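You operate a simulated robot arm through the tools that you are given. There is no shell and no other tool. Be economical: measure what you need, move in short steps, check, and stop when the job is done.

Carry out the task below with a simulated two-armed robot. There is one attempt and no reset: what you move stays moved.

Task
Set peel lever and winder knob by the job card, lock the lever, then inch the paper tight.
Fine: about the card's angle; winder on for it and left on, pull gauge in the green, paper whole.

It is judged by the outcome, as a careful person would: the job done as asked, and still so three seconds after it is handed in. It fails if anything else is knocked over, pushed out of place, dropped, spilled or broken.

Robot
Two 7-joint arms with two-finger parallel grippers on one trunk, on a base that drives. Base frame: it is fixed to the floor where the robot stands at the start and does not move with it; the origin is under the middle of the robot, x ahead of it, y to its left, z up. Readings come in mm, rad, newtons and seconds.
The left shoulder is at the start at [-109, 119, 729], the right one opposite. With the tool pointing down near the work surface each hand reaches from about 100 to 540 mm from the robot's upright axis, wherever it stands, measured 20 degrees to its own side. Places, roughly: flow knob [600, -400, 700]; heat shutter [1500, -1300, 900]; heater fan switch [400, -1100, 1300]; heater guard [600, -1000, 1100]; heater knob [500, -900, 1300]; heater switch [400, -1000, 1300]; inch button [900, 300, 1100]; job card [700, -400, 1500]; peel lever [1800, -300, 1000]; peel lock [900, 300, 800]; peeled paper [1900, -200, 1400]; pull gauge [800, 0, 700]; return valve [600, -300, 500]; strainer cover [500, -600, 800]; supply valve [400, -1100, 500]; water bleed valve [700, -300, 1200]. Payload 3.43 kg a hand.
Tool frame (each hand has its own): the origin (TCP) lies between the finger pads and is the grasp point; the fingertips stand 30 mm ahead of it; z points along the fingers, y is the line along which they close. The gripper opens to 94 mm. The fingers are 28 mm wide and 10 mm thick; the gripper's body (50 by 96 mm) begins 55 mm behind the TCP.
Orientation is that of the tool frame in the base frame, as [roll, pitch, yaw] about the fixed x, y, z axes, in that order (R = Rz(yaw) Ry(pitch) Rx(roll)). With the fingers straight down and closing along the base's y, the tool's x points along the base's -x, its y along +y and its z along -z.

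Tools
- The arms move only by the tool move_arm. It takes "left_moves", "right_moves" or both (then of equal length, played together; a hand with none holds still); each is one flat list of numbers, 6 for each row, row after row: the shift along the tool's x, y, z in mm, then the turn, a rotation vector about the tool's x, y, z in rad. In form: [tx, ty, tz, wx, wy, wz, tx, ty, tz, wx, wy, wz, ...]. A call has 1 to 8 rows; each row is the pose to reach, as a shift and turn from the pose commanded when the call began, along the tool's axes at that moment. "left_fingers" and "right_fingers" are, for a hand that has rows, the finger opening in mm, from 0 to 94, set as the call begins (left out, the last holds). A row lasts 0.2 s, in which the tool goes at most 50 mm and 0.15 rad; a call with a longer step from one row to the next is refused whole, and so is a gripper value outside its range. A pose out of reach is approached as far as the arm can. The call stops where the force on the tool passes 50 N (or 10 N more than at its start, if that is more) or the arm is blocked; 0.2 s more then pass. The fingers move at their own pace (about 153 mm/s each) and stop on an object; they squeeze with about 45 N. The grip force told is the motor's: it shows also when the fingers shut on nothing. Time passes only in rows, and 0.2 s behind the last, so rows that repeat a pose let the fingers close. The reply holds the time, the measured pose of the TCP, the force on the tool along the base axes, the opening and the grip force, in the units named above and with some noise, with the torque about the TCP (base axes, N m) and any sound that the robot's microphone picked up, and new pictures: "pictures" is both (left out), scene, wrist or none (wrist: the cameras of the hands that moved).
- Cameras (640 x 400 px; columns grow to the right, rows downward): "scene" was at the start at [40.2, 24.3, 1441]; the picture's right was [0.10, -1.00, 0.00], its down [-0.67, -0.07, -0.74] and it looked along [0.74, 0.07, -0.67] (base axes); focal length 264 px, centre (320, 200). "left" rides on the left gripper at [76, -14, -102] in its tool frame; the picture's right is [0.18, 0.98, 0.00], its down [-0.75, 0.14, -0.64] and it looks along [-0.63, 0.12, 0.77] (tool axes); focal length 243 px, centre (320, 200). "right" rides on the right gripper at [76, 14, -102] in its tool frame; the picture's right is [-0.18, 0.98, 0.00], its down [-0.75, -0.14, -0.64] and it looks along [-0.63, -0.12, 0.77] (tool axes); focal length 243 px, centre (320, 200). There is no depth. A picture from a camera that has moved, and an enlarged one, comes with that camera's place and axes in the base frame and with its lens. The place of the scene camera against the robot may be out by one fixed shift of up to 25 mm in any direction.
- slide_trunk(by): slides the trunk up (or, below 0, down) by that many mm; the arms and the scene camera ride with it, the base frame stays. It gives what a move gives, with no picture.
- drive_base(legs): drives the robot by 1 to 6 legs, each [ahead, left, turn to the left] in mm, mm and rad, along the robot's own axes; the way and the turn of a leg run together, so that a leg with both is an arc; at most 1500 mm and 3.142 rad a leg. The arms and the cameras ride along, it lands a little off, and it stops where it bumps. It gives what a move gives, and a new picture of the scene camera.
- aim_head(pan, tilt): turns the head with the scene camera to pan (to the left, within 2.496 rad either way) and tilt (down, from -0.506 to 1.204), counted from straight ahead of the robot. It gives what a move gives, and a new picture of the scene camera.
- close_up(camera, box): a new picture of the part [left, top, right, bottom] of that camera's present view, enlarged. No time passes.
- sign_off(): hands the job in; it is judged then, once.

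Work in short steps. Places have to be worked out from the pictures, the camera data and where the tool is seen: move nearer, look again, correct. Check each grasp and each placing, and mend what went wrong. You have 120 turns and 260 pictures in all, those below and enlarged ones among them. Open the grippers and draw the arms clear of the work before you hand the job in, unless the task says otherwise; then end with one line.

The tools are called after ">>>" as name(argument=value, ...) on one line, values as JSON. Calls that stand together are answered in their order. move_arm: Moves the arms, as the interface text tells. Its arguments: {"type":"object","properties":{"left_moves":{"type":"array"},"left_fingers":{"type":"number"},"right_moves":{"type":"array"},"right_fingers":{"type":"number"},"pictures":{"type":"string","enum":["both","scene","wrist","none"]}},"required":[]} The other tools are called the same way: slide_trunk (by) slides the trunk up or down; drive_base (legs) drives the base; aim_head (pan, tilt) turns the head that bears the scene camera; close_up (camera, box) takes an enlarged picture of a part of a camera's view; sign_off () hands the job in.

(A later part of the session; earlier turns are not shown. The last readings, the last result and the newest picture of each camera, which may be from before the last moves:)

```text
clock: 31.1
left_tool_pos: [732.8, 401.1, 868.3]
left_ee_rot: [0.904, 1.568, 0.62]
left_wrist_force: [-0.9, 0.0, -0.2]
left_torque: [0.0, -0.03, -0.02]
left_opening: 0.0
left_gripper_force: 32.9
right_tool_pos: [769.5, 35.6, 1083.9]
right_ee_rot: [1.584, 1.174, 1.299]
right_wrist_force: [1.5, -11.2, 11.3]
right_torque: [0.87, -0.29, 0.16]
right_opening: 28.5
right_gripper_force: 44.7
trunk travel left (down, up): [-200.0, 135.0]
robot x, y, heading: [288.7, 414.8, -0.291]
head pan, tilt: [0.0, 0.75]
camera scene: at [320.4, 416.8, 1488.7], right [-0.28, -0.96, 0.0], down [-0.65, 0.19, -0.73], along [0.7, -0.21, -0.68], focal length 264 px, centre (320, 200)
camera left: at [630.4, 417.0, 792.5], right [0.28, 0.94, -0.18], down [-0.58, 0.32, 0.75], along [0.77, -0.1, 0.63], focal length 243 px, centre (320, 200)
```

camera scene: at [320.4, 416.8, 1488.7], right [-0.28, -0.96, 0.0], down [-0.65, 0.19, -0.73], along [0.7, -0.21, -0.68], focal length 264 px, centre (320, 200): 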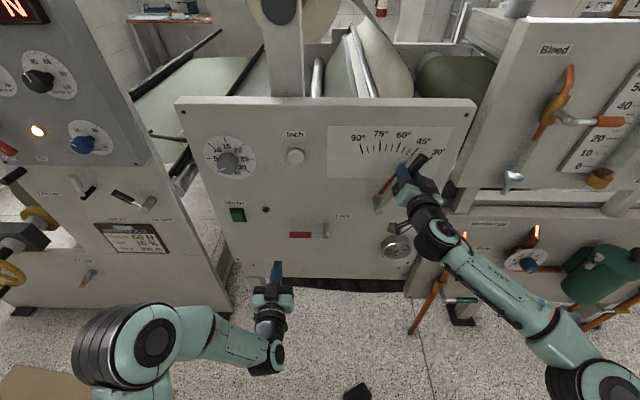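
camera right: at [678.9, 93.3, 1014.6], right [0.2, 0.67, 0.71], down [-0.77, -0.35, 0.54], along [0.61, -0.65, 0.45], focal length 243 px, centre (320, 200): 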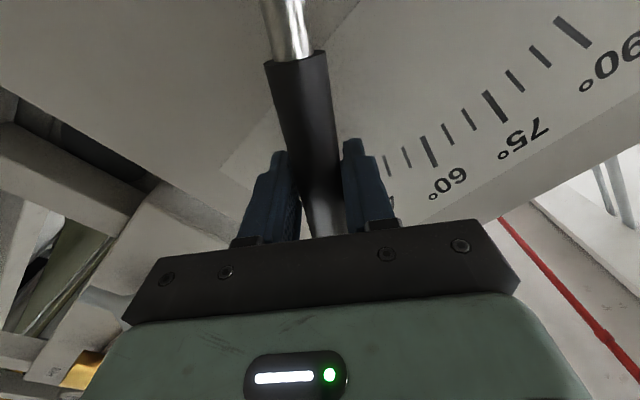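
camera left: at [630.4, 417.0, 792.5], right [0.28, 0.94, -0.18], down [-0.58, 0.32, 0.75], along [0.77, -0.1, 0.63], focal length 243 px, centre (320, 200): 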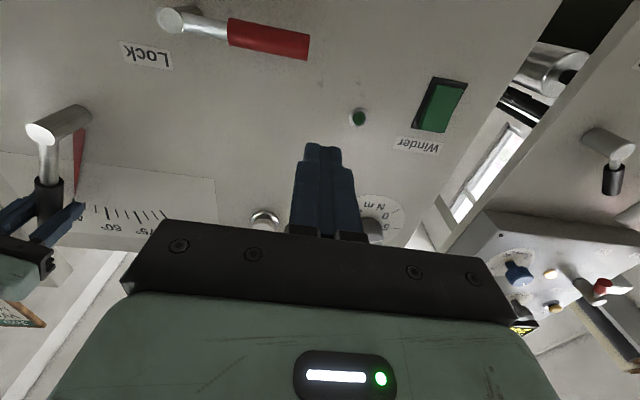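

Lock hub ≈ panel-frame (724, 471, 828), red handle runs level left to ~578. I place the closed left fingertips just above the handle.

>>> move_arm(left_moves=[0, -20, 40, 0, 0, 0, 0, -40, 80, 0, 0, 0, 0, -40, 110, 0, 0, 0, 0, -40, 135, 0, 0, 0], pictures="wrist")

>>> close_up(camera="scene", box=[240, 180, 400, 280])

```text
clock: 32.1
left_tool_pos: [848.9, 324.1, 869.8]
left_ee_rot: [1.395, 1.57, 1.106]
left_wrist_force: [-0.1, -0.5, 0.7]
left_torque: [0.01, 0.0, 0.02]
left_opening: 0.0
left_gripper_force: 33.1
right_tool_pos: [769.6, 36.8, 1083.8]
right_ee_rot: [1.584, 1.175, 1.299]
right_wrist_force: [1.9, -10.6, 14.5]
right_torque: [0.93, -0.23, 0.04]
right_opening: 28.8
right_gripper_force: 45.3
trunk travel left (down, up): [-200.0, 135.0]
robot x, y, heading: [292.1, 411.6, -0.286]
head pan, tilt: [0.0, 0.75]
camera left: at [747.9, 339.6, 793.5], right [0.28, 0.94, -0.18], down [-0.58, 0.32, 0.75], along [0.77, -0.11, 0.63], focal length 243 px, centre (320, 200)
```

left: 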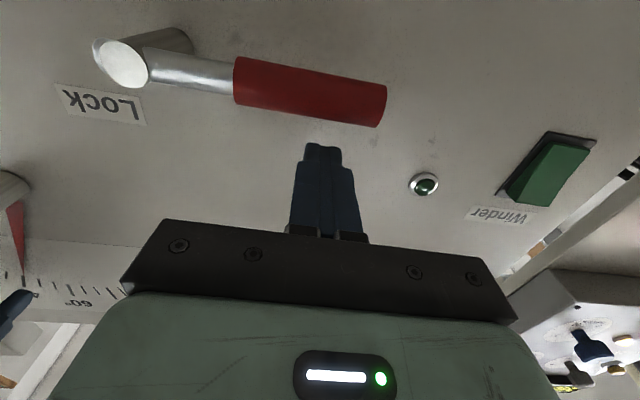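

```text
4.00 times, centred on (320, 230) of scene
camera zoom: at [320.4, 417.2, 1488.7], right [-0.28, -0.96, 0.0], down [-0.65, 0.19, -0.73], along [0.7, -0.21, -0.68], focal length 1056 px, centre (320, 80)
```

zoom: 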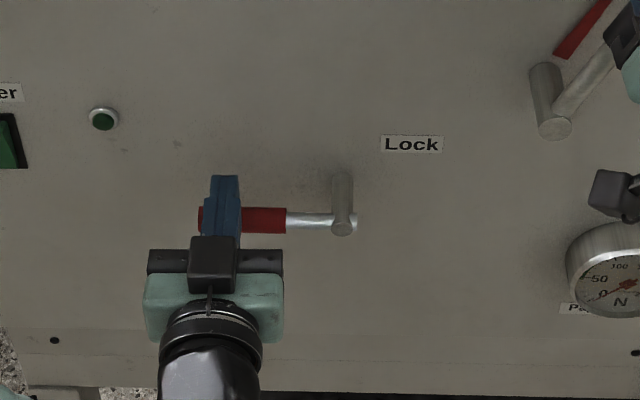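

Fingers are over the red handle. I press down slowly to feel which way it turns.

>>> move_arm(left_moves=[12, 0, 0, 0, 0, 0, 20, 0, 0, 0, 0, 0, 28, 0, 0, 0, 0, 0, 36, 0, 0, 0, 0, 0], pictures="none")

>>> close_up(camera="scene", box=[240, 180, 400, 280])

```text
clock: 33.1
left_tool_pos: [849.6, 324.8, 833.7]
left_ee_rot: [0.418, 1.57, 0.129]
left_wrist_force: [0.1, -3.3, 5.0]
left_torque: [-0.16, -0.1, -0.05]
left_opening: 0.0
left_gripper_force: 32.7
right_tool_pos: [769.3, 35.9, 1084.2]
right_ee_rot: [1.585, 1.177, 1.3]
right_wrist_force: [4.7, -9.1, 15.5]
right_torque: [0.89, -0.37, -0.07]
right_opening: 28.8
right_gripper_force: 44.9
trunk travel left (down, up): [-200.0, 135.0]
robot x, y, heading: [290.4, 413.8, -0.288]
head pan, tilt: [0.0, 0.75]
```

```text
4.00 times, centred on (320, 230) of scene
camera zoom: at [320.4, 417.1, 1488.7], right [-0.28, -0.96, 0.0], down [-0.65, 0.19, -0.73], along [0.7, -0.21, -0.68], focal length 1056 px, centre (320, 80)
```

zoom: 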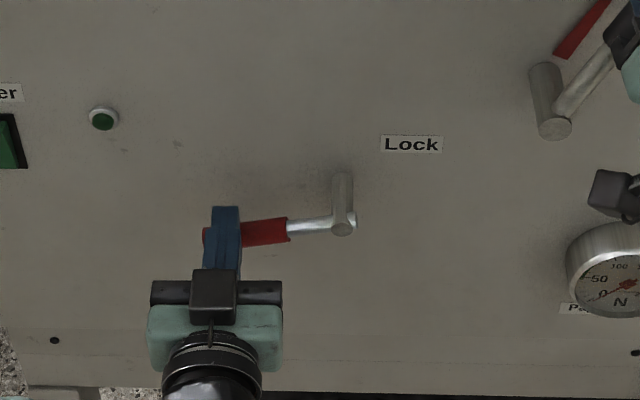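

It turns down easily (~5 N). I follow the arc to handle-down, watching force for its stop.

>>> move_arm(left_moves=[13, -6, 0, 0, 0, 0, 25, -13, 0, 0, 0, 0, 38, -19, 0, 0, 0, 0, 51, -26, 0, 0, 0, 0, 66, -43, 0, 0, 0, 0, 75, -62, 0, 0, 0, 0, 75, -70, 0, 0, 0, 0], pictures="none")

>>> close_up(camera="scene", box=[240, 180, 400, 280])

```text
clock: 34.7
left_tool_pos: [834.3, 268.3, 760.6]
left_ee_rot: [0.556, 1.564, 0.287]
left_wrist_force: [-3.5, 37.2, 10.6]
left_torque: [0.34, -0.15, 0.58]
left_opening: 0.2
left_gripper_force: 33.2
right_tool_pos: [769.9, 36.3, 1082.3]
right_ee_rot: [1.592, 1.176, 1.3]
right_wrist_force: [1.1, -16.8, 11.6]
right_torque: [0.89, -0.24, 0.07]
right_opening: 28.5
right_gripper_force: 45.1
trunk travel left (down, up): [-200.0, 135.0]
robot x, y, heading: [288.0, 413.5, -0.289]
head pan, tilt: [0.0, 0.75]
```

```text
4.00 times, centred on (320, 230) of scene
camera zoom: at [318.9, 420.9, 1488.7], right [-0.28, -0.96, 0.0], down [-0.65, 0.19, -0.73], along [0.7, -0.21, -0.68], focal length 1056 px, centre (320, 80)
```

zoom: 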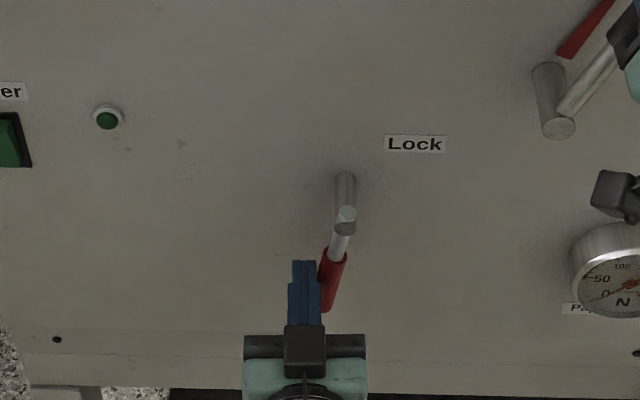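

The handle reached near-vertical with a 37 N stop. I ease the left hand off, and check that the lever is held by a tiny test push with the right hand.

>>> move_arm(left_moves=[0, 15, 0, 0, 0, 0, 0, 35, -30, 0, 0, 0, 0, 35, -70, 0, 0, 0], pictures="wrist")

>>> close_up(camera="scene", box=[240, 180, 400, 280])

>>> move_arm(right_moves=[0, 4, 0, 0, 0, -0.026, 0, 4, 0, 0, 0, -0.026], pictures="none")

>>> close_up(camera="scene", box=[365, 130, 445, 180])

```text
clock: 35.5
left_tool_pos: [772.6, 309.7, 760.5]
left_ee_rot: [2.983, 1.571, 2.692]
left_wrist_force: [0.4, 0.4, -0.5]
left_torque: [0.02, 0.0, -0.02]
left_opening: 0.1
left_gripper_force: 32.2
right_tool_pos: [769.2, 36.0, 1083.2]
right_ee_rot: [1.586, 1.178, 1.303]
right_wrist_force: [-8.7, -4.7, 7.4]
right_torque: [0.91, 0.15, 0.35]
right_opening: 28.1
right_gripper_force: 45.1
trunk travel left (down, up): [-200.0, 135.0]
robot x, y, heading: [291.3, 411.2, -0.288]
head pan, tilt: [0.0, 0.75]
camera left: at [670.2, 325.3, 684.1], right [0.28, 0.94, -0.18], down [-0.57, 0.32, 0.75], along [0.77, -0.11, 0.63], focal length 243 px, centre (320, 200)
```

left: 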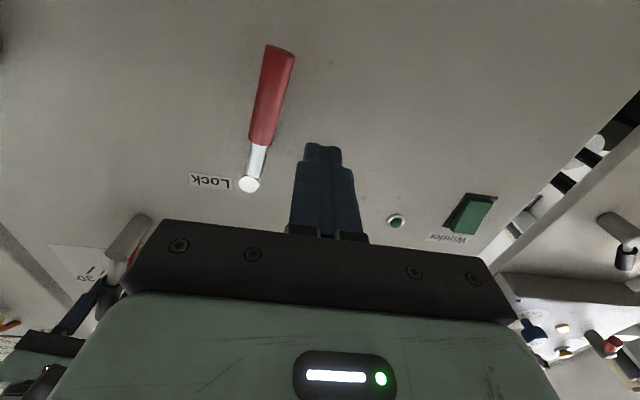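

```text
4.00 times, centred on (320, 230) of scene
camera zoom: at [319.2, 417.5, 1488.7], right [-0.28, -0.96, 0.0], down [-0.65, 0.19, -0.73], along [0.7, -0.21, -0.68], focal length 1056 px, centre (320, 80)
```

zoom: 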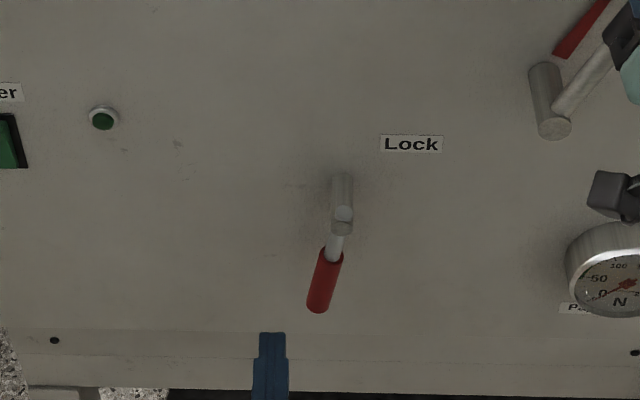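

```text
clock: 36.1
left_tool_pos: [772.0, 309.4, 761.0]
left_ee_rot: [0.953, 1.568, 0.663]
left_wrist_force: [0.4, 0.7, 0.7]
left_torque: [0.03, 0.0, 0.03]
left_opening: 0.0
left_gripper_force: 32.6
right_tool_pos: [768.0, 37.8, 1083.2]
right_ee_rot: [1.596, 1.202, 1.308]
right_wrist_force: [-17.3, -7.4, -4.2]
right_torque: [1.39, -0.23, -0.12]
right_opening: 28.6
right_gripper_force: 44.7
trunk travel left (down, up): [-200.0, 135.0]
robot x, y, heading: [287.7, 411.9, -0.287]
head pan, tilt: [0.0, 0.75]
```

```text
8.00 times, centred on (405, 155) of scene
camera zoom: at [318.4, 416.4, 1488.6], right [-0.28, -0.96, 0.0], down [-0.65, 0.2, -0.73], along [0.7, -0.21, -0.68], focal length 2112 px, centre (-360, 560)
```

zoom: 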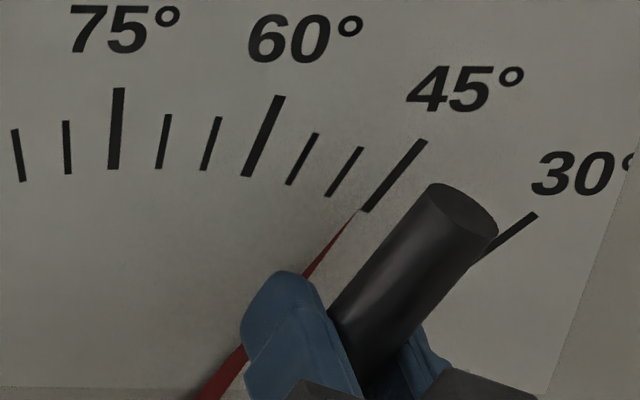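

Lever holds against the test push, so it is locked. I undo the test push, open the right hand and draw it back.

>>> move_arm(right_moves=[0, -4, 0, 0, 0, 0.026, 0, -4, 0, 0, 0, 0.026], pictures="none")

>>> move_arm(right_moves=[0, 0, 0, 0, 0, 0, 0, 0, 0, 0, 0, 0, 0, 0, -40, 0, 0, 0, 0, 0, -80, 0, 0, 0, 0, 0, -120, 0, 0, 0], right_fingers=75, pictures="scene")

>>> close_up(camera="scene", box=[355, 125, 455, 205])

```text
clock: 36.7
left_tool_pos: [772.9, 310.7, 760.6]
left_ee_rot: [0.755, 1.569, 0.467]
left_wrist_force: [-0.4, 0.2, -0.6]
left_torque: [0.0, 0.03, 0.01]
left_opening: 0.0
left_gripper_force: 32.9
right_tool_pos: [768.0, 37.1, 1084.3]
right_ee_rot: [1.585, 1.176, 1.302]
right_wrist_force: [-14.4, -3.6, -4.5]
right_torque: [0.28, -0.38, -0.26]
right_opening: 27.9
right_gripper_force: 45.1
trunk travel left (down, up): [-200.0, 135.0]
robot x, y, heading: [289.2, 411.4, -0.29]
head pan, tilt: [0.0, 0.75]
```

```text
clock: 37.9
left_tool_pos: [773.1, 310.1, 758.2]
left_ee_rot: [-2.838, 1.569, -3.123]
left_wrist_force: [-0.7, -0.8, -1.5]
left_torque: [0.0, 0.0, -0.02]
left_opening: 0.1
left_gripper_force: 33.5
right_tool_pos: [652.0, 72.6, 1082.2]
right_ee_rot: [1.589, 1.175, 1.304]
right_wrist_force: [-0.1, -0.6, -0.4]
right_torque: [0.02, -0.01, 0.03]
right_opening: 75.0
right_gripper_force: 0.0
trunk travel left (down, up): [-200.0, 135.0]
robot x, y, heading: [287.8, 413.5, -0.286]
head pan, tilt: [0.0, 0.75]
camera scene: at [320.3, 418.4, 1488.7], right [-0.28, -0.96, 0.0], down [-0.65, 0.19, -0.73], along [0.7, -0.21, -0.68], focal length 264 px, centre (320, 200)
```

scene: 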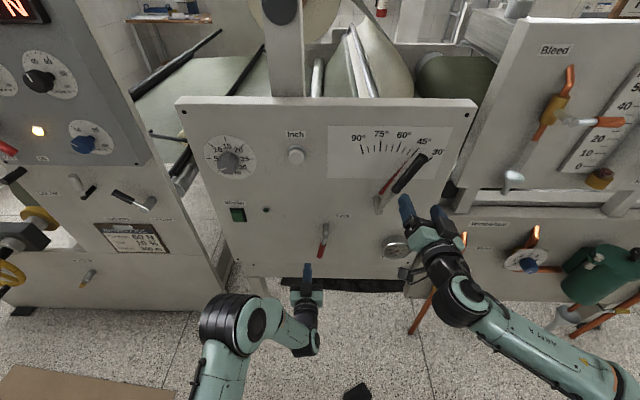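

```text
5.00 times, centred on (405, 165) of scene
camera zoom: at [320.3, 418.4, 1488.7], right [-0.28, -0.96, 0.0], down [-0.65, 0.19, -0.73], along [0.7, -0.21, -0.68], focal length 1320 px, centre (-105, 375)
```

zoom: 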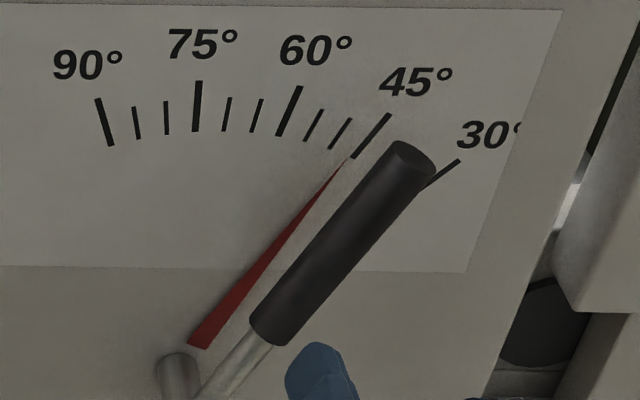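

Needle reads 45°. Next the winder knob: I move the left hand up in front of it, turning it back by 1.2 rad for the clockwise twist.

>>> move_arm(left_moves=[-41, 25, 0, 0, 0, -0.15, -82, 50, 0, 0, 0, -0.3, -123, 75, 0, 0, 0, -0.45, -164, 100, 0, 0, 0, -0.6, -205, 125, 0, 0, 0, -0.75, -246, 150, 0, 0, 0, -0.9, -287, 175, 0, 0, 0, -1.05, -328, 200, 0, 0, 0, -1.2], left_fingers=80, pictures="both")

```text
clock: 39.7
left_tool_pos: [827.9, 503.4, 1086.2]
left_ee_rot: [-1.571, 0.37, -1.86]
left_wrist_force: [-0.1, 0.5, 1.0]
left_torque: [0.0, 0.03, -0.02]
left_opening: 80.3
left_gripper_force: 0.1
right_tool_pos: [651.9, 74.0, 1082.6]
right_ee_rot: [1.588, 1.176, 1.301]
right_wrist_force: [-0.1, 0.2, 0.0]
right_torque: [0.0, 0.03, 0.0]
right_opening: 75.0
right_gripper_force: 0.0
trunk travel left (down, up): [-200.0, 135.0]
robot x, y, heading: [288.1, 413.5, -0.286]
head pan, tilt: [0.0, 0.75]
camera scene: at [320.8, 418.6, 1488.7], right [-0.28, -0.96, 0.0], down [-0.65, 0.19, -0.73], along [0.7, -0.21, -0.68], focal length 264 px, centre (320, 200)
camera left: at [707.9, 460.5, 1072.6], right [0.05, 0.18, -0.98], down [-0.4, 0.91, 0.14], along [0.91, 0.39, 0.12], focal length 243 px, centre (320, 200)
```

scene: 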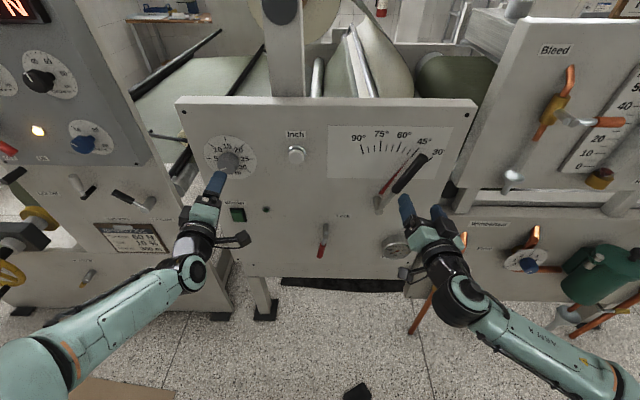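
left: 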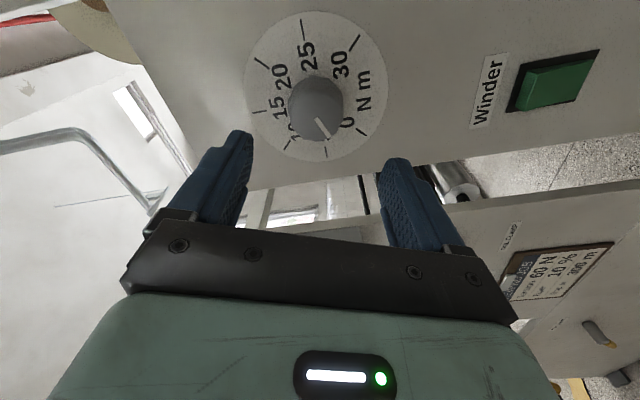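

The knob is centred on the tool axis (~130 mm ahead). I advance 95 mm with fingers open around it.

>>> move_arm(left_moves=[0, -1, 40, 0, 0, 0, 0, -2, 75, 0, 0, 0, 0, -2, 95, 0, 0, 0], left_fingers=70, pictures="wrist")

>>> close_up(camera="scene", box=[180, 120, 280, 200])

```text
clock: 40.5
left_tool_pos: [921.0, 475.5, 1089.2]
left_ee_rot: [-1.572, 0.371, -1.86]
left_wrist_force: [-0.4, 0.0, 0.1]
left_torque: [0.01, 0.0, 0.01]
left_opening: 69.8
left_gripper_force: 0.0
right_tool_pos: [654.0, 73.0, 1082.5]
right_ee_rot: [1.591, 1.176, 1.304]
right_wrist_force: [-0.1, -0.6, 0.1]
right_torque: [0.01, 0.03, -0.01]
right_opening: 75.2
right_gripper_force: 0.1
trunk travel left (down, up): [-200.0, 135.0]
robot x, y, heading: [288.5, 411.0, -0.289]
head pan, tilt: [0.0, 0.75]
camera left: at [801.7, 431.9, 1074.8], right [0.05, 0.18, -0.98], down [-0.4, 0.9, 0.14], along [0.91, 0.39, 0.12], focal length 243 px, centre (320, 200)
```

left: 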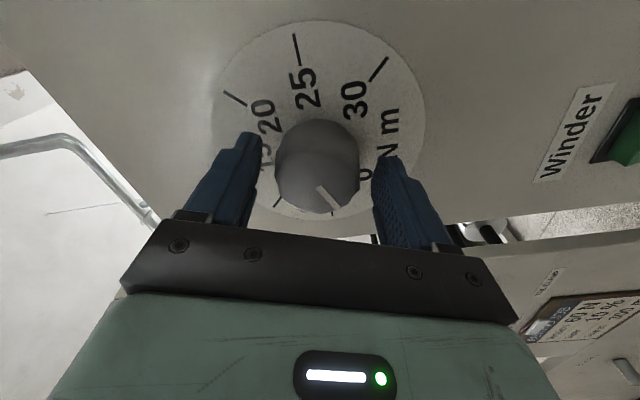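

```text
5.00 times, centred on (230, 160) of scene
camera zoom: at [321.6, 418.2, 1488.6], right [-0.28, -0.96, 0.0], down [-0.65, 0.19, -0.73], along [0.7, -0.21, -0.68], focal length 1320 px, centre (770, 400)
```

zoom: 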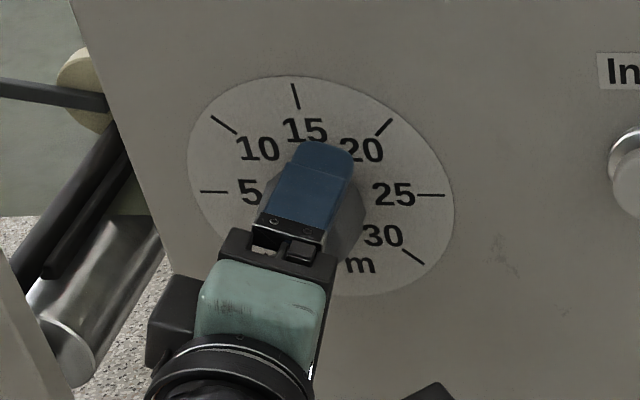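

Knob front is just 14 mm ahead of the TCP, 48 mm wide, fingers astride. I close the grip, then zoom for the pointer.

>>> move_arm(left_moves=[0, 0, 5, 0, 0, 0, 0, 0, 5, 0, 0, 0, 0, 0, 5, 0, 0, 0], left_fingers=25, pictures="none")

>>> close_up(camera="left", box=[200, 20, 440, 240])

```text
clock: 41.3
left_tool_pos: [921.7, 475.0, 1087.7]
left_ee_rot: [-1.569, 0.37, -1.86]
left_wrist_force: [-32.6, 9.9, -6.4]
left_torque: [0.04, 0.25, 0.32]
left_opening: 49.5
left_gripper_force: 44.5
right_tool_pos: [649.3, 74.2, 1083.2]
right_ee_rot: [1.578, 1.176, 1.295]
right_wrist_force: [0.1, 1.0, -0.8]
right_torque: [0.02, 0.02, 0.02]
right_opening: 74.8
right_gripper_force: 0.0
trunk travel left (down, up): [-200.0, 135.0]
robot x, y, heading: [289.4, 415.8, -0.287]
head pan, tilt: [0.0, 0.75]
```

```text
1.82 times, centred on (320, 130) of left
camera zoom: at [801.9, 431.8, 1075.5], right [0.05, 0.18, -0.98], down [-0.4, 0.9, 0.14], along [0.91, 0.39, 0.12], focal length 441 px, centre (320, 327)
```

zoom: 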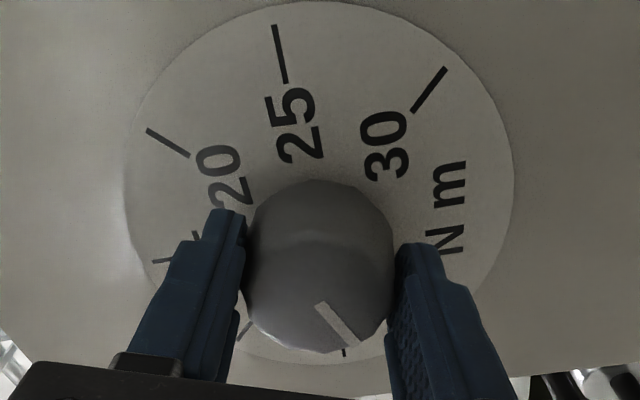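

Gripped at 49.5 mm; fingertips touch the panel, so I back off 5 mm while turning 1.2 rad clockwise.

>>> move_arm(left_moves=[0, 0, -5, 0, 0, 0.1, 0, 0, -6, 0, 0, 0.25, 0, 0, -6, 0, 0, 0.4, 0, 0, -6, 0, 0, 0.55, 0, 0, -6, 0, 0, 0.7, 0, 0, -6, 0, 0, 0.85, 0, 0, -6, 0, 0, 1.0, 0, 0, -6, 0, 0, 1.15], pictures="wrist")

>>> close_up(camera="scene", box=[180, 120, 280, 200])

```text
clock: 43.1
left_tool_pos: [921.9, 478.0, 1088.2]
left_ee_rot: [-1.581, 1.524, -1.867]
left_wrist_force: [16.8, 2.5, 0.7]
left_torque: [-0.27, -0.79, -0.87]
left_opening: 50.2
left_gripper_force: 44.7
right_tool_pos: [655.7, 74.0, 1081.7]
right_ee_rot: [1.593, 1.179, 1.306]
right_wrist_force: [-0.1, 0.4, 0.8]
right_torque: [0.01, -0.02, 0.02]
right_opening: 74.9
right_gripper_force: 0.1
trunk travel left (down, up): [-200.0, 135.0]
robot x, y, heading: [290.8, 413.3, -0.286]
head pan, tilt: [0.0, 0.75]
camera left: at [818.8, 489.5, 1013.0], right [0.28, 0.93, -0.23], down [-0.57, 0.35, 0.75], along [0.78, -0.08, 0.62], focal length 243 px, centre (320, 200)
```

left: 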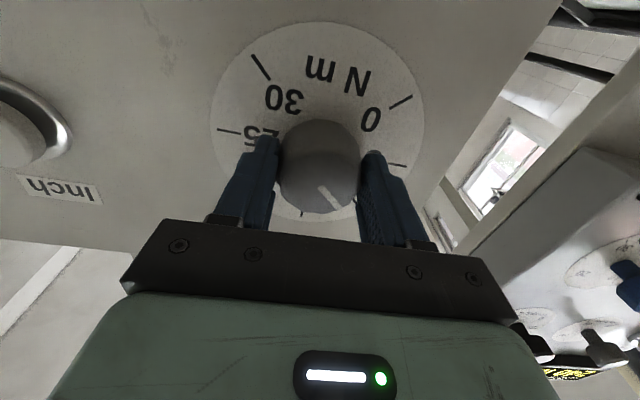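

```text
5.00 times, centred on (230, 160) of scene
camera zoom: at [323.9, 418.7, 1488.6], right [-0.28, -0.96, 0.0], down [-0.66, 0.19, -0.73], along [0.7, -0.21, -0.68], focal length 1320 px, centre (770, 400)
```

zoom: 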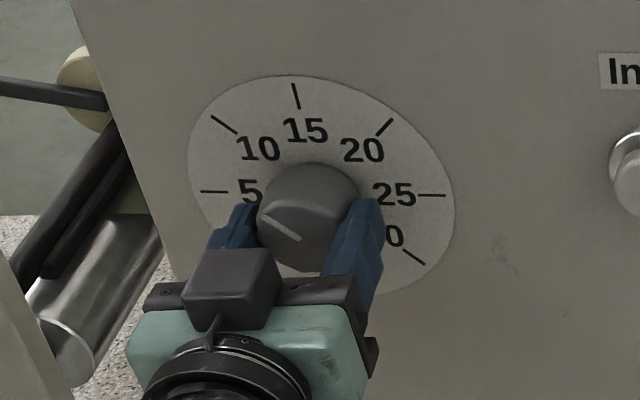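

The knob follows; the pointer is now ~40° above left (≈9–10 N m). I turn ~0.85 rad more.

>>> move_arm(left_moves=[0, 0, 2, 0, 0, 0.14, 0, 0, 2, 0, 0, 0.28, 0, 0, 2, 0, 0, 0.42, 0, 0, 2, 0, 0, 0.56, 0, 0, 2, 0, 0, 0.7, 0, 0, 2, 0, 0, 0.84], pictures="wrist")

>>> close_up(camera="scene", box=[180, 120, 280, 200])

```text
clock: 44.5
left_tool_pos: [921.9, 478.5, 1088.8]
left_ee_rot: [1.572, 0.777, 1.284]
left_wrist_force: [2.7, 12.1, 2.1]
left_torque: [0.03, 0.2, -0.66]
left_opening: 49.8
left_gripper_force: 44.9
right_tool_pos: [652.8, 73.8, 1082.0]
right_ee_rot: [1.589, 1.178, 1.303]
right_wrist_force: [-0.1, 0.6, -0.6]
right_torque: [0.05, 0.04, -0.03]
right_opening: 74.8
right_gripper_force: 0.0
trunk travel left (down, up): [-200.0, 135.0]
robot x, y, heading: [290.7, 411.3, -0.287]
head pan, tilt: [0.0, 0.75]
camera left: at [836.7, 550.5, 1025.3], right [0.23, 0.79, 0.57], down [-0.74, -0.24, 0.63], along [0.63, -0.57, 0.53], focal length 243 px, centre (320, 200)
```

left: 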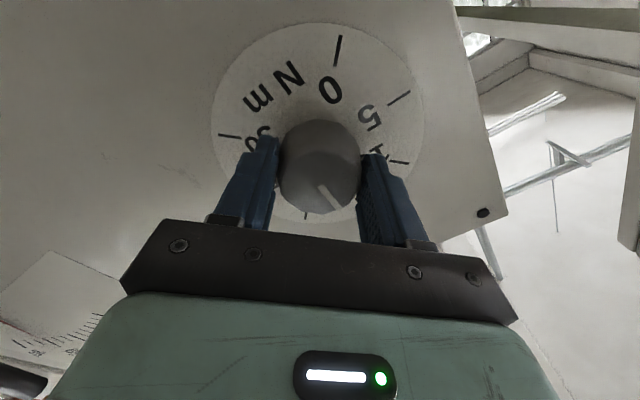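

```text
5.00 times, centred on (230, 160) of scene
camera zoom: at [321.7, 420.3, 1488.7], right [-0.28, -0.96, 0.0], down [-0.65, 0.19, -0.73], along [0.7, -0.21, -0.68], focal length 1320 px, centre (770, 400)
```

zoom: 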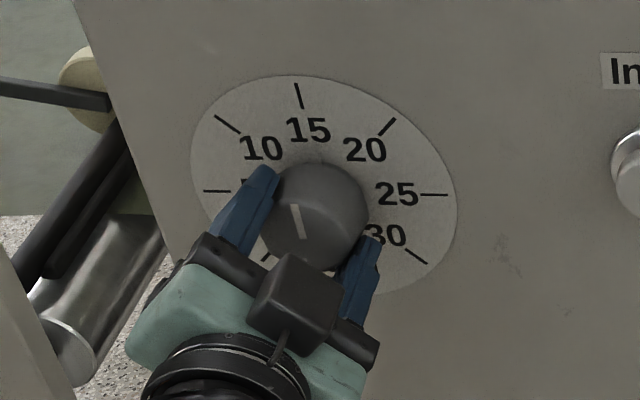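

The pointer is parallel to the 15 mark. I release and back off to verify.

>>> move_arm(left_moves=[0, 0, 0, 0, 0, 0, 0, 0, 0, 0, 0, 0, 0, 0, -30, 0, 0, 0, 0, 0, -70, 0, 0, 0, 0, 0, -110, 0, 0, 0], left_fingers=80, pictures="wrist")

>>> close_up(camera="scene", box=[180, 120, 280, 200])

>>> close_up(camera="left", box=[200, 0, 440, 160])

```text
clock: 45.7
left_tool_pos: [814.2, 506.8, 1089.5]
left_ee_rot: [1.57, 0.781, 1.281]
left_wrist_force: [0.7, -0.4, 0.7]
left_torque: [-0.04, -0.06, -0.03]
left_opening: 79.8
left_gripper_force: 0.1
right_tool_pos: [651.9, 71.8, 1081.7]
right_ee_rot: [1.588, 1.176, 1.303]
right_wrist_force: [-0.3, 0.7, 0.7]
right_torque: [0.04, 0.0, -0.05]
right_opening: 75.0
right_gripper_force: 0.0
trunk travel left (down, up): [-200.0, 135.0]
robot x, y, heading: [289.7, 414.7, -0.288]
head pan, tilt: [0.0, 0.75]
camera left: at [729.4, 578.1, 1025.7], right [0.23, 0.79, 0.57], down [-0.74, -0.24, 0.63], along [0.63, -0.57, 0.53], focal length 243 px, centre (320, 200)
```

left: 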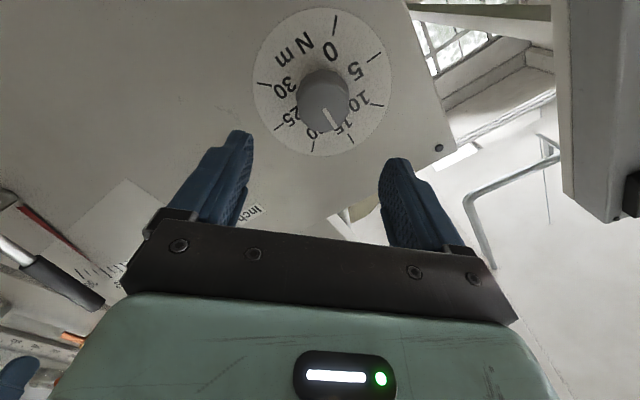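

```text
5.00 times, centred on (230, 160) of scene
camera zoom: at [320.3, 418.7, 1488.7], right [-0.28, -0.96, 0.0], down [-0.65, 0.19, -0.73], along [0.7, -0.21, -0.68], focal length 1320 px, centre (770, 400)
```

zoom: 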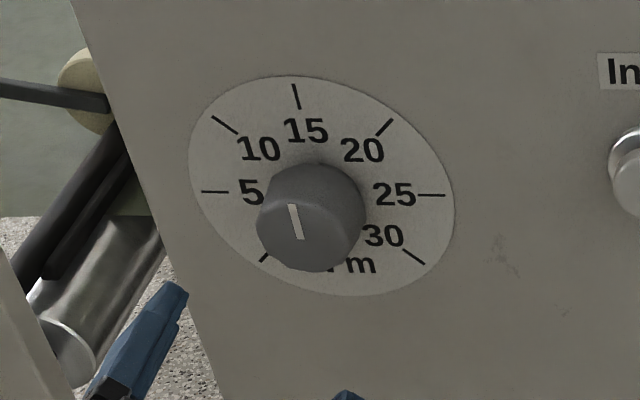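

```text
2.50 times, centred on (320, 80) of left
camera zoom: at [729.4, 578.1, 1025.7], right [0.23, 0.79, 0.57], down [-0.74, -0.24, 0.63], along [0.63, -0.57, 0.53], focal length 606 px, centre (320, 500)
```

zoom: 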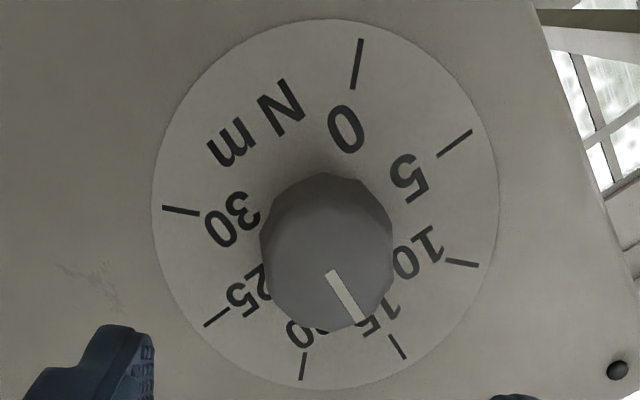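

Knob reads 15. Now the winder rocker switch (≈ 775, 737, 873 in panel frame): I bring the left hand in front with fingers closed.

>>> move_arm(left_moves=[33, -28, 0, 0, 0, -0.14, 66, -56, 0, 0, 0, -0.28, 99, -85, 0, 0, 0, -0.42, 132, -113, 0, 0, 0, -0.56, 165, -141, 0, 0, 0, -0.7, 165, -141, 0, 0, 0, -0.79], left_fingers=0, pictures="wrist")

>>> close_up(camera="left", box=[240, 20, 400, 150])

>>> close_up(camera="scene", box=[210, 190, 290, 240])

```text
clock: 47.1
left_tool_pos: [822.6, 525.6, 873.0]
left_ee_rot: [-1.11, 1.569, -1.395]
left_wrist_force: [-0.6, 0.4, -0.6]
left_torque: [-0.01, 0.04, 0.01]
left_opening: 0.2
left_gripper_force: 32.6
right_tool_pos: [653.0, 72.9, 1081.8]
right_ee_rot: [1.587, 1.177, 1.303]
right_wrist_force: [-0.5, -0.6, -0.8]
right_torque: [0.01, 0.0, -0.01]
right_opening: 74.7
right_gripper_force: 0.0
trunk travel left (down, up): [-200.0, 135.0]
robot x, y, heading: [287.5, 416.8, -0.287]
head pan, tilt: [0.0, 0.75]
camera left: at [720.9, 541.2, 796.3], right [0.28, 0.94, -0.19], down [-0.58, 0.32, 0.75], along [0.77, -0.1, 0.63], focal length 243 px, centre (320, 200)
```

left: 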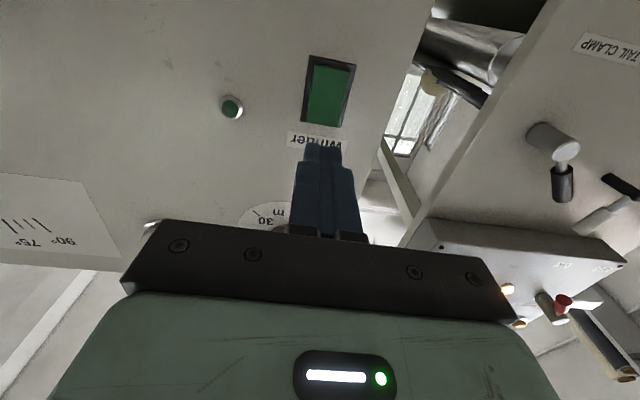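

```text
3.08 times, centred on (320, 85) of left
camera zoom: at [720.9, 541.2, 796.3], right [0.28, 0.94, -0.19], down [-0.58, 0.32, 0.75], along [0.77, -0.1, 0.63], focal length 746 px, centre (320, 554)
```

zoom: 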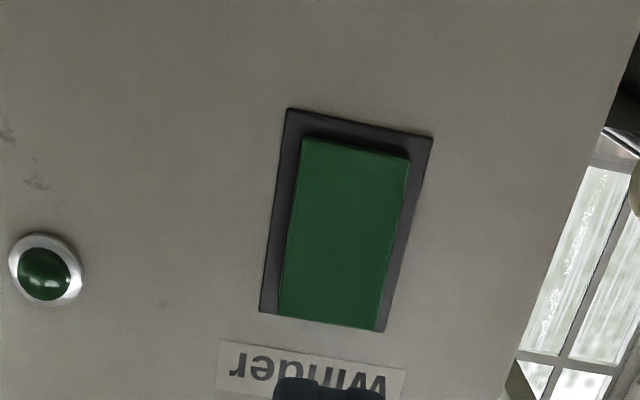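

```text
8.00 times, centred on (250, 215) of scene
camera zoom: at [320.8, 418.2, 1488.7], right [-0.28, -0.96, 0.0], down [-0.65, 0.19, -0.73], along [0.7, -0.21, -0.68], focal length 2112 px, centre (880, 80)
```

zoom: 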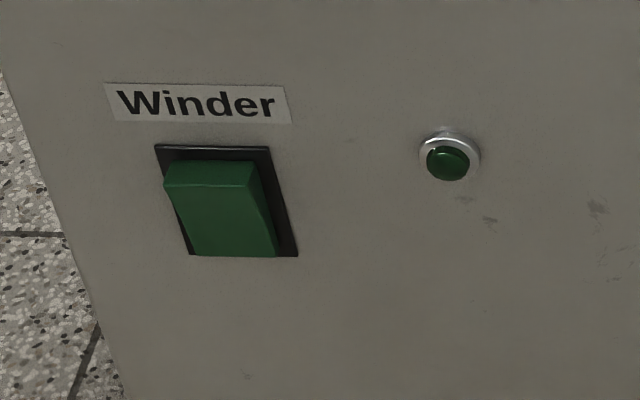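

The rocker's upper end stands proud, so pressing the top half turns it on. Rocker spans z ≈ 841–890 at Y' ≈ 747; I approach its top half and push gently.

>>> move_arm(left_moves=[-11, 7, 40, 0, 0, 0, -11, 7, 75, 0, 0, 0, -11, 7, 90, 0, 0, 0, -11, 7, 96, 0, 0, 0, -11, 7, 102, 0, 0, 0], pictures="wrist")

>>> close_up(camera="scene", box=[210, 190, 290, 240])

```text
clock: 48.3
left_tool_pos: [921.3, 503.3, 882.9]
left_ee_rot: [1.839, 1.57, 1.55]
left_wrist_force: [-0.8, -0.6, 0.5]
left_torque: [0.01, -0.02, 0.0]
left_opening: 0.0
left_gripper_force: 33.5
right_tool_pos: [654.2, 72.9, 1081.3]
right_ee_rot: [1.588, 1.176, 1.304]
right_wrist_force: [0.1, -0.3, 0.2]
right_torque: [-0.01, 0.03, 0.04]
right_opening: 75.3
right_gripper_force: 0.0
trunk travel left (down, up): [-200.0, 135.0]
robot x, y, heading: [287.0, 412.3, -0.289]
head pan, tilt: [0.0, 0.75]
camera left: at [819.1, 518.5, 807.5], right [0.28, 0.94, -0.18], down [-0.58, 0.32, 0.75], along [0.77, -0.1, 0.63], focal length 243 px, centre (320, 200)
```

left: 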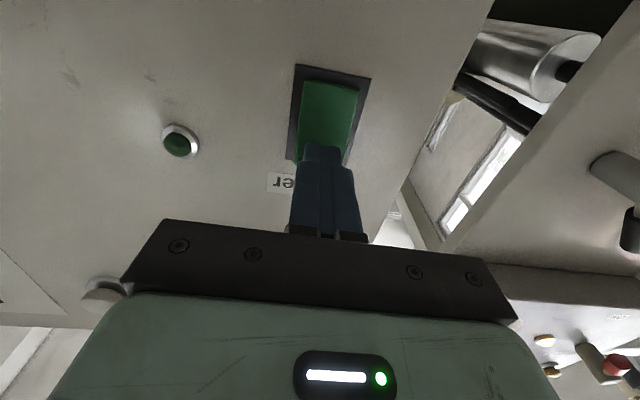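

```text
8.00 times, centred on (250, 215) of scene
camera zoom: at [321.3, 418.3, 1488.7], right [-0.28, -0.96, 0.0], down [-0.65, 0.19, -0.73], along [0.7, -0.21, -0.68], focal length 2112 px, centre (880, 80)
```

zoom: 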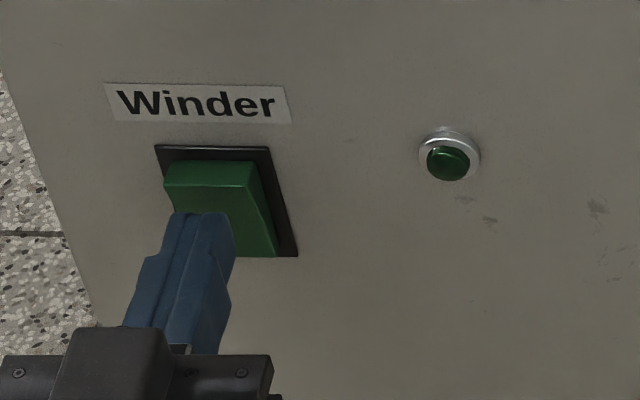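

No contact yet. I push on in small steps until it clicks.

>>> move_arm(left_moves=[0, 0, 5, 0, 0, 0, 0, 0, 10, 0, 0, 0, 0, 0, 14, 0, 0, 0, 0, 0, 18, 0, 0, 0], pictures="none")

>>> close_up(camera="scene", box=[210, 190, 290, 240])

```text
clock: 49.3
left_tool_pos: [935.2, 497.8, 881.6]
left_ee_rot: [3.005, 1.568, 2.717]
left_wrist_force: [-26.7, 7.4, -1.1]
left_torque: [0.09, 0.37, -0.19]
left_opening: 0.0
left_gripper_force: 32.8
right_tool_pos: [650.1, 73.6, 1083.1]
right_ee_rot: [1.582, 1.177, 1.297]
right_wrist_force: [0.4, 0.5, -0.4]
right_torque: [-0.03, 0.02, 0.0]
right_opening: 75.1
right_gripper_force: 0.1
trunk travel left (down, up): [-200.0, 135.0]
robot x, y, heading: [291.8, 413.5, -0.293]
head pan, tilt: [0.0, 0.75]
```

```text
8.00 times, centred on (250, 215) of scene
camera zoom: at [317.1, 419.2, 1488.7], right [-0.28, -0.96, 0.0], down [-0.65, 0.19, -0.73], along [0.7, -0.21, -0.68], focal length 2112 px, centre (880, 80)
```

zoom: 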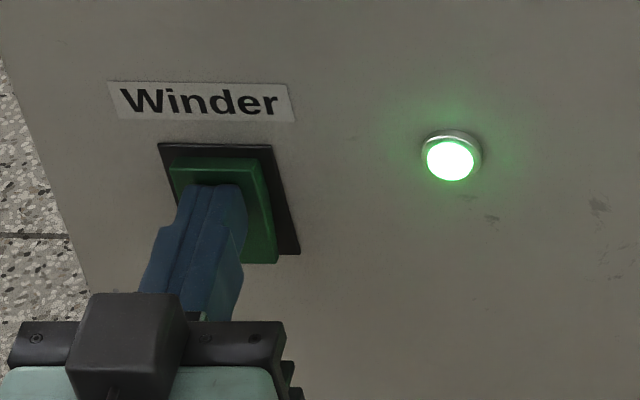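

The lamp lit: winder on. I back off both hands; right hand away from the gauge view, left up towards the inch button.

>>> move_arm(left_moves=[0, 0, -20, 0, 0, 0, 0, 0, -60, 0, 0, 0, 0, 0, -100, 0, 0, 0, -35, -35, -110, 0, 0, 0, -70, -70, -110, 0, 0, 0, -105, -105, -110, 0, 0, 0, -140, -140, -110, 0, 0, 0, -175, -175, -110, 0, 0, 0], right_moves=[0, 0, -20, 0, 0, 0, 0, 0, -50, 0, 0, 0, 10, -20, -80, 0, 0, 0, 20, -40, -100, 0, 0, 0, 20, -60, -120, 0, 0, 0, 20, -80, -120, 0, 0, 0, 20, -80, -120, 0, 0, 0, 20, -80, -120, 0, 0, 0], pictures="both")

>>> close_up(camera="scene", box=[360, 215, 440, 265])

>>> close_up(camera="scene", box=[180, 110, 460, 280])

```text
refused: row 4 steps farther than a row can; nothing moved
```

```text
8.00 times, centred on (400, 240) of scene
camera zoom: at [317.1, 419.2, 1488.7], right [-0.28, -0.96, 0.0], down [-0.65, 0.19, -0.73], along [0.7, -0.21, -0.68], focal length 2112 px, centre (-320, -120)
```

zoom: 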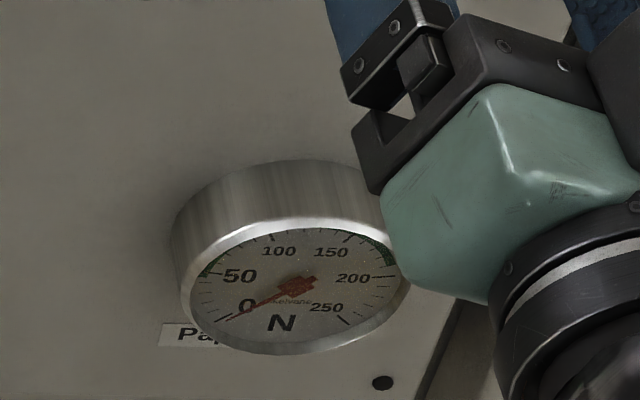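

```text
2.29 times, centred on (320, 195) of scene
camera zoom: at [317.1, 419.2, 1488.7], right [-0.28, -0.96, 0.0], down [-0.65, 0.19, -0.73], along [0.7, -0.21, -0.68], focal length 603 px, centre (320, 211)
```

zoom: 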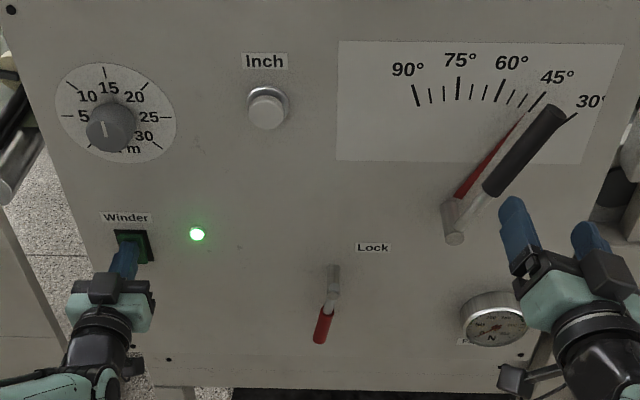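

One step was slightly too long; I redo it with smaller steps.

>>> move_arm(left_moves=[0, 0, -20, 0, 0, 0, 0, 0, -60, 0, 0, 0, 0, 0, -100, 0, 0, 0, -33, -33, -105, 0, 0, 0, -66, -66, -105, 0, 0, 0, -99, -99, -105, 0, 0, 0, -132, -132, -105, 0, 0, 0, -165, -165, -105, 0, 0, 0], right_moves=[0, 0, -20, 0, 0, 0, 0, 0, -50, 0, 0, 0, 10, -20, -80, 0, 0, 0, 20, -40, -100, 0, 0, 0, 20, -60, -120, 0, 0, 0, 20, -80, -120, 0, 0, 0, 20, -80, -120, 0, 0, 0, 20, -80, -120, 0, 0, 0], pictures="both")

>>> close_up(camera="scene", box=[370, 225, 430, 263])

```text
clock: 51.1
left_tool_pos: [792.1, 370.3, 1047.4]
left_ee_rot: [1.891, 1.569, 1.603]
left_wrist_force: [-0.6, 0.1, -0.1]
left_torque: [0.01, -0.03, -0.02]
left_opening: 0.1
left_gripper_force: 33.2
right_tool_pos: [519.4, 43.0, 1037.7]
right_ee_rot: [1.588, 1.178, 1.304]
right_wrist_force: [-0.3, -0.5, -0.3]
right_torque: [-0.02, 0.0, -0.01]
right_opening: 75.0
right_gripper_force: 0.1
trunk travel left (down, up): [-200.0, 135.0]
robot x, y, heading: [287.9, 412.6, -0.288]
head pan, tilt: [0.0, 0.75]
camera scene: at [320.9, 417.7, 1488.7], right [-0.28, -0.96, 0.0], down [-0.65, 0.19, -0.73], along [0.7, -0.21, -0.68], focal length 264 px, centre (320, 200)
camera right: at [433.4, 111.5, 973.4], right [0.24, 0.8, 0.55], down [-0.73, -0.22, 0.65], along [0.64, -0.55, 0.53], focal length 243 px, centre (320, 200)
camera left: at [690.2, 385.9, 972.4], right [0.28, 0.94, -0.18], down [-0.58, 0.32, 0.75], along [0.77, -0.11, 0.63], focal length 243 px, centre (320, 200)
```

scene: 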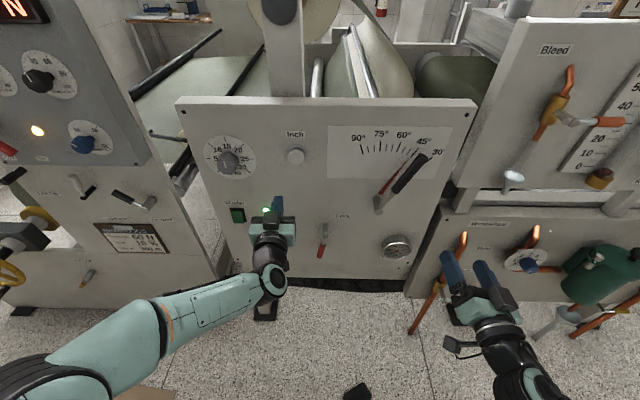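
right: 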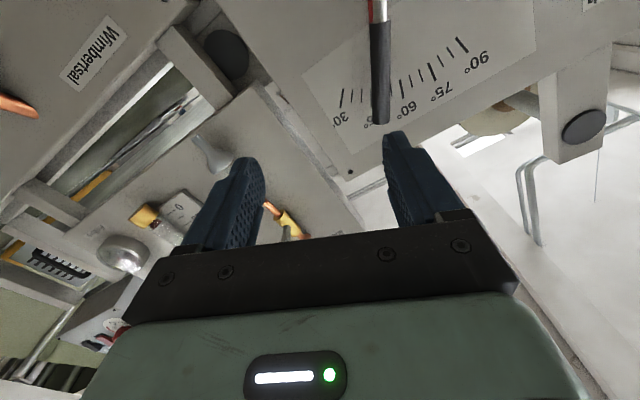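
left: 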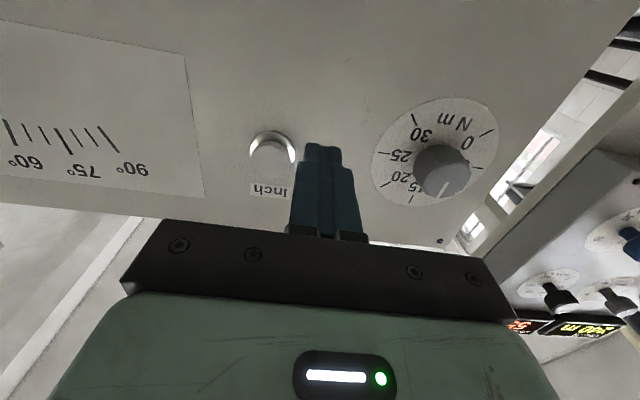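

```text
10.53 times, centred on (400, 244) of scene
camera zoom: at [320.9, 417.7, 1488.7], right [-0.28, -0.96, 0.0], down [-0.65, 0.19, -0.73], along [0.7, -0.21, -0.68], focal length 2778 px, centre (-522, -263)
```

zoom: 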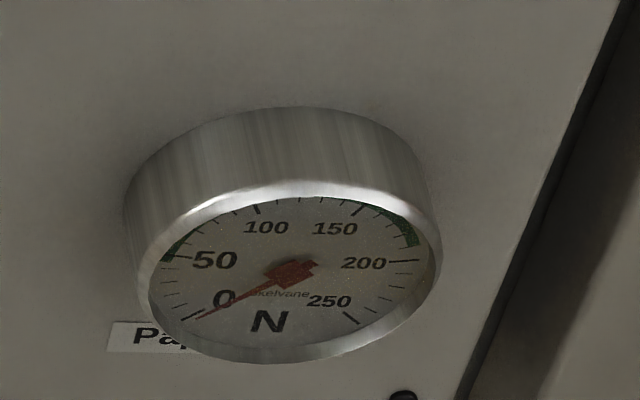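

Gauge at 0; green seems to run from ~55 to ~190 N. Inch button ≈ (760, 545, 1098); I bring the fingertips close in front of it.

>>> move_arm(left_moves=[-25, -18, 20, 0, 0, 0, -51, -37, 40, 0, 0, 0, -51, -37, 62, 0, 0, 0], pictures="wrist")

>>> close_up(camera="scene", box=[255, 115, 335, 175])

```text
clock: 51.9
left_tool_pos: [841.9, 317.3, 1099.4]
left_ee_rot: [2.95, 1.57, 2.663]
left_wrist_force: [-0.7, -1.1, -0.2]
left_torque: [0.0, 0.0, -0.01]
left_opening: 0.2
left_gripper_force: 33.3
right_tool_pos: [522.3, 42.5, 1038.0]
right_ee_rot: [1.589, 1.177, 1.304]
right_wrist_force: [0.2, 0.2, 0.2]
right_torque: [-0.06, 0.01, -0.05]
right_opening: 74.9
right_gripper_force: 0.1
trunk travel left (down, up): [-200.0, 135.0]
robot x, y, heading: [287.9, 414.4, -0.287]
head pan, tilt: [0.0, 0.75]
camera left: at [739.0, 332.3, 1024.1], right [0.28, 0.94, -0.18], down [-0.58, 0.32, 0.75], along [0.77, -0.1, 0.63], focal length 243 px, centre (320, 200)
```

left: 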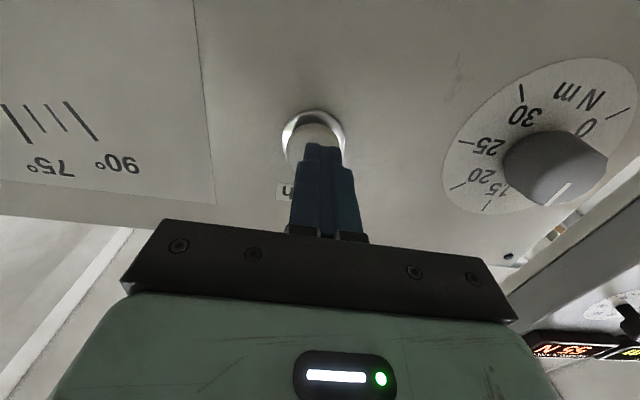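

```text
6.67 times, centred on (295, 145) of scene
camera zoom: at [321.8, 418.1, 1488.6], right [-0.28, -0.96, 0.0], down [-0.65, 0.19, -0.73], along [0.7, -0.21, -0.68], focal length 1760 px, centre (487, 567)
```

zoom: 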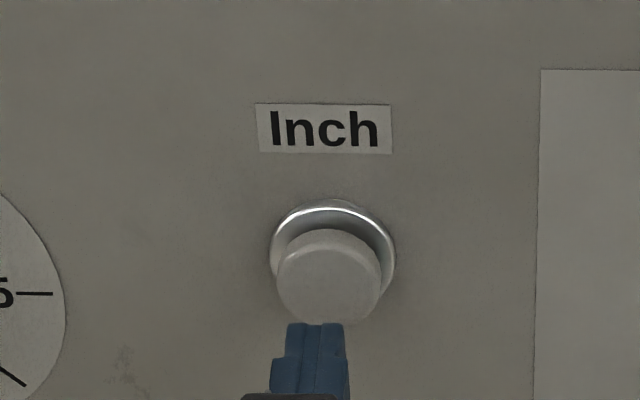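

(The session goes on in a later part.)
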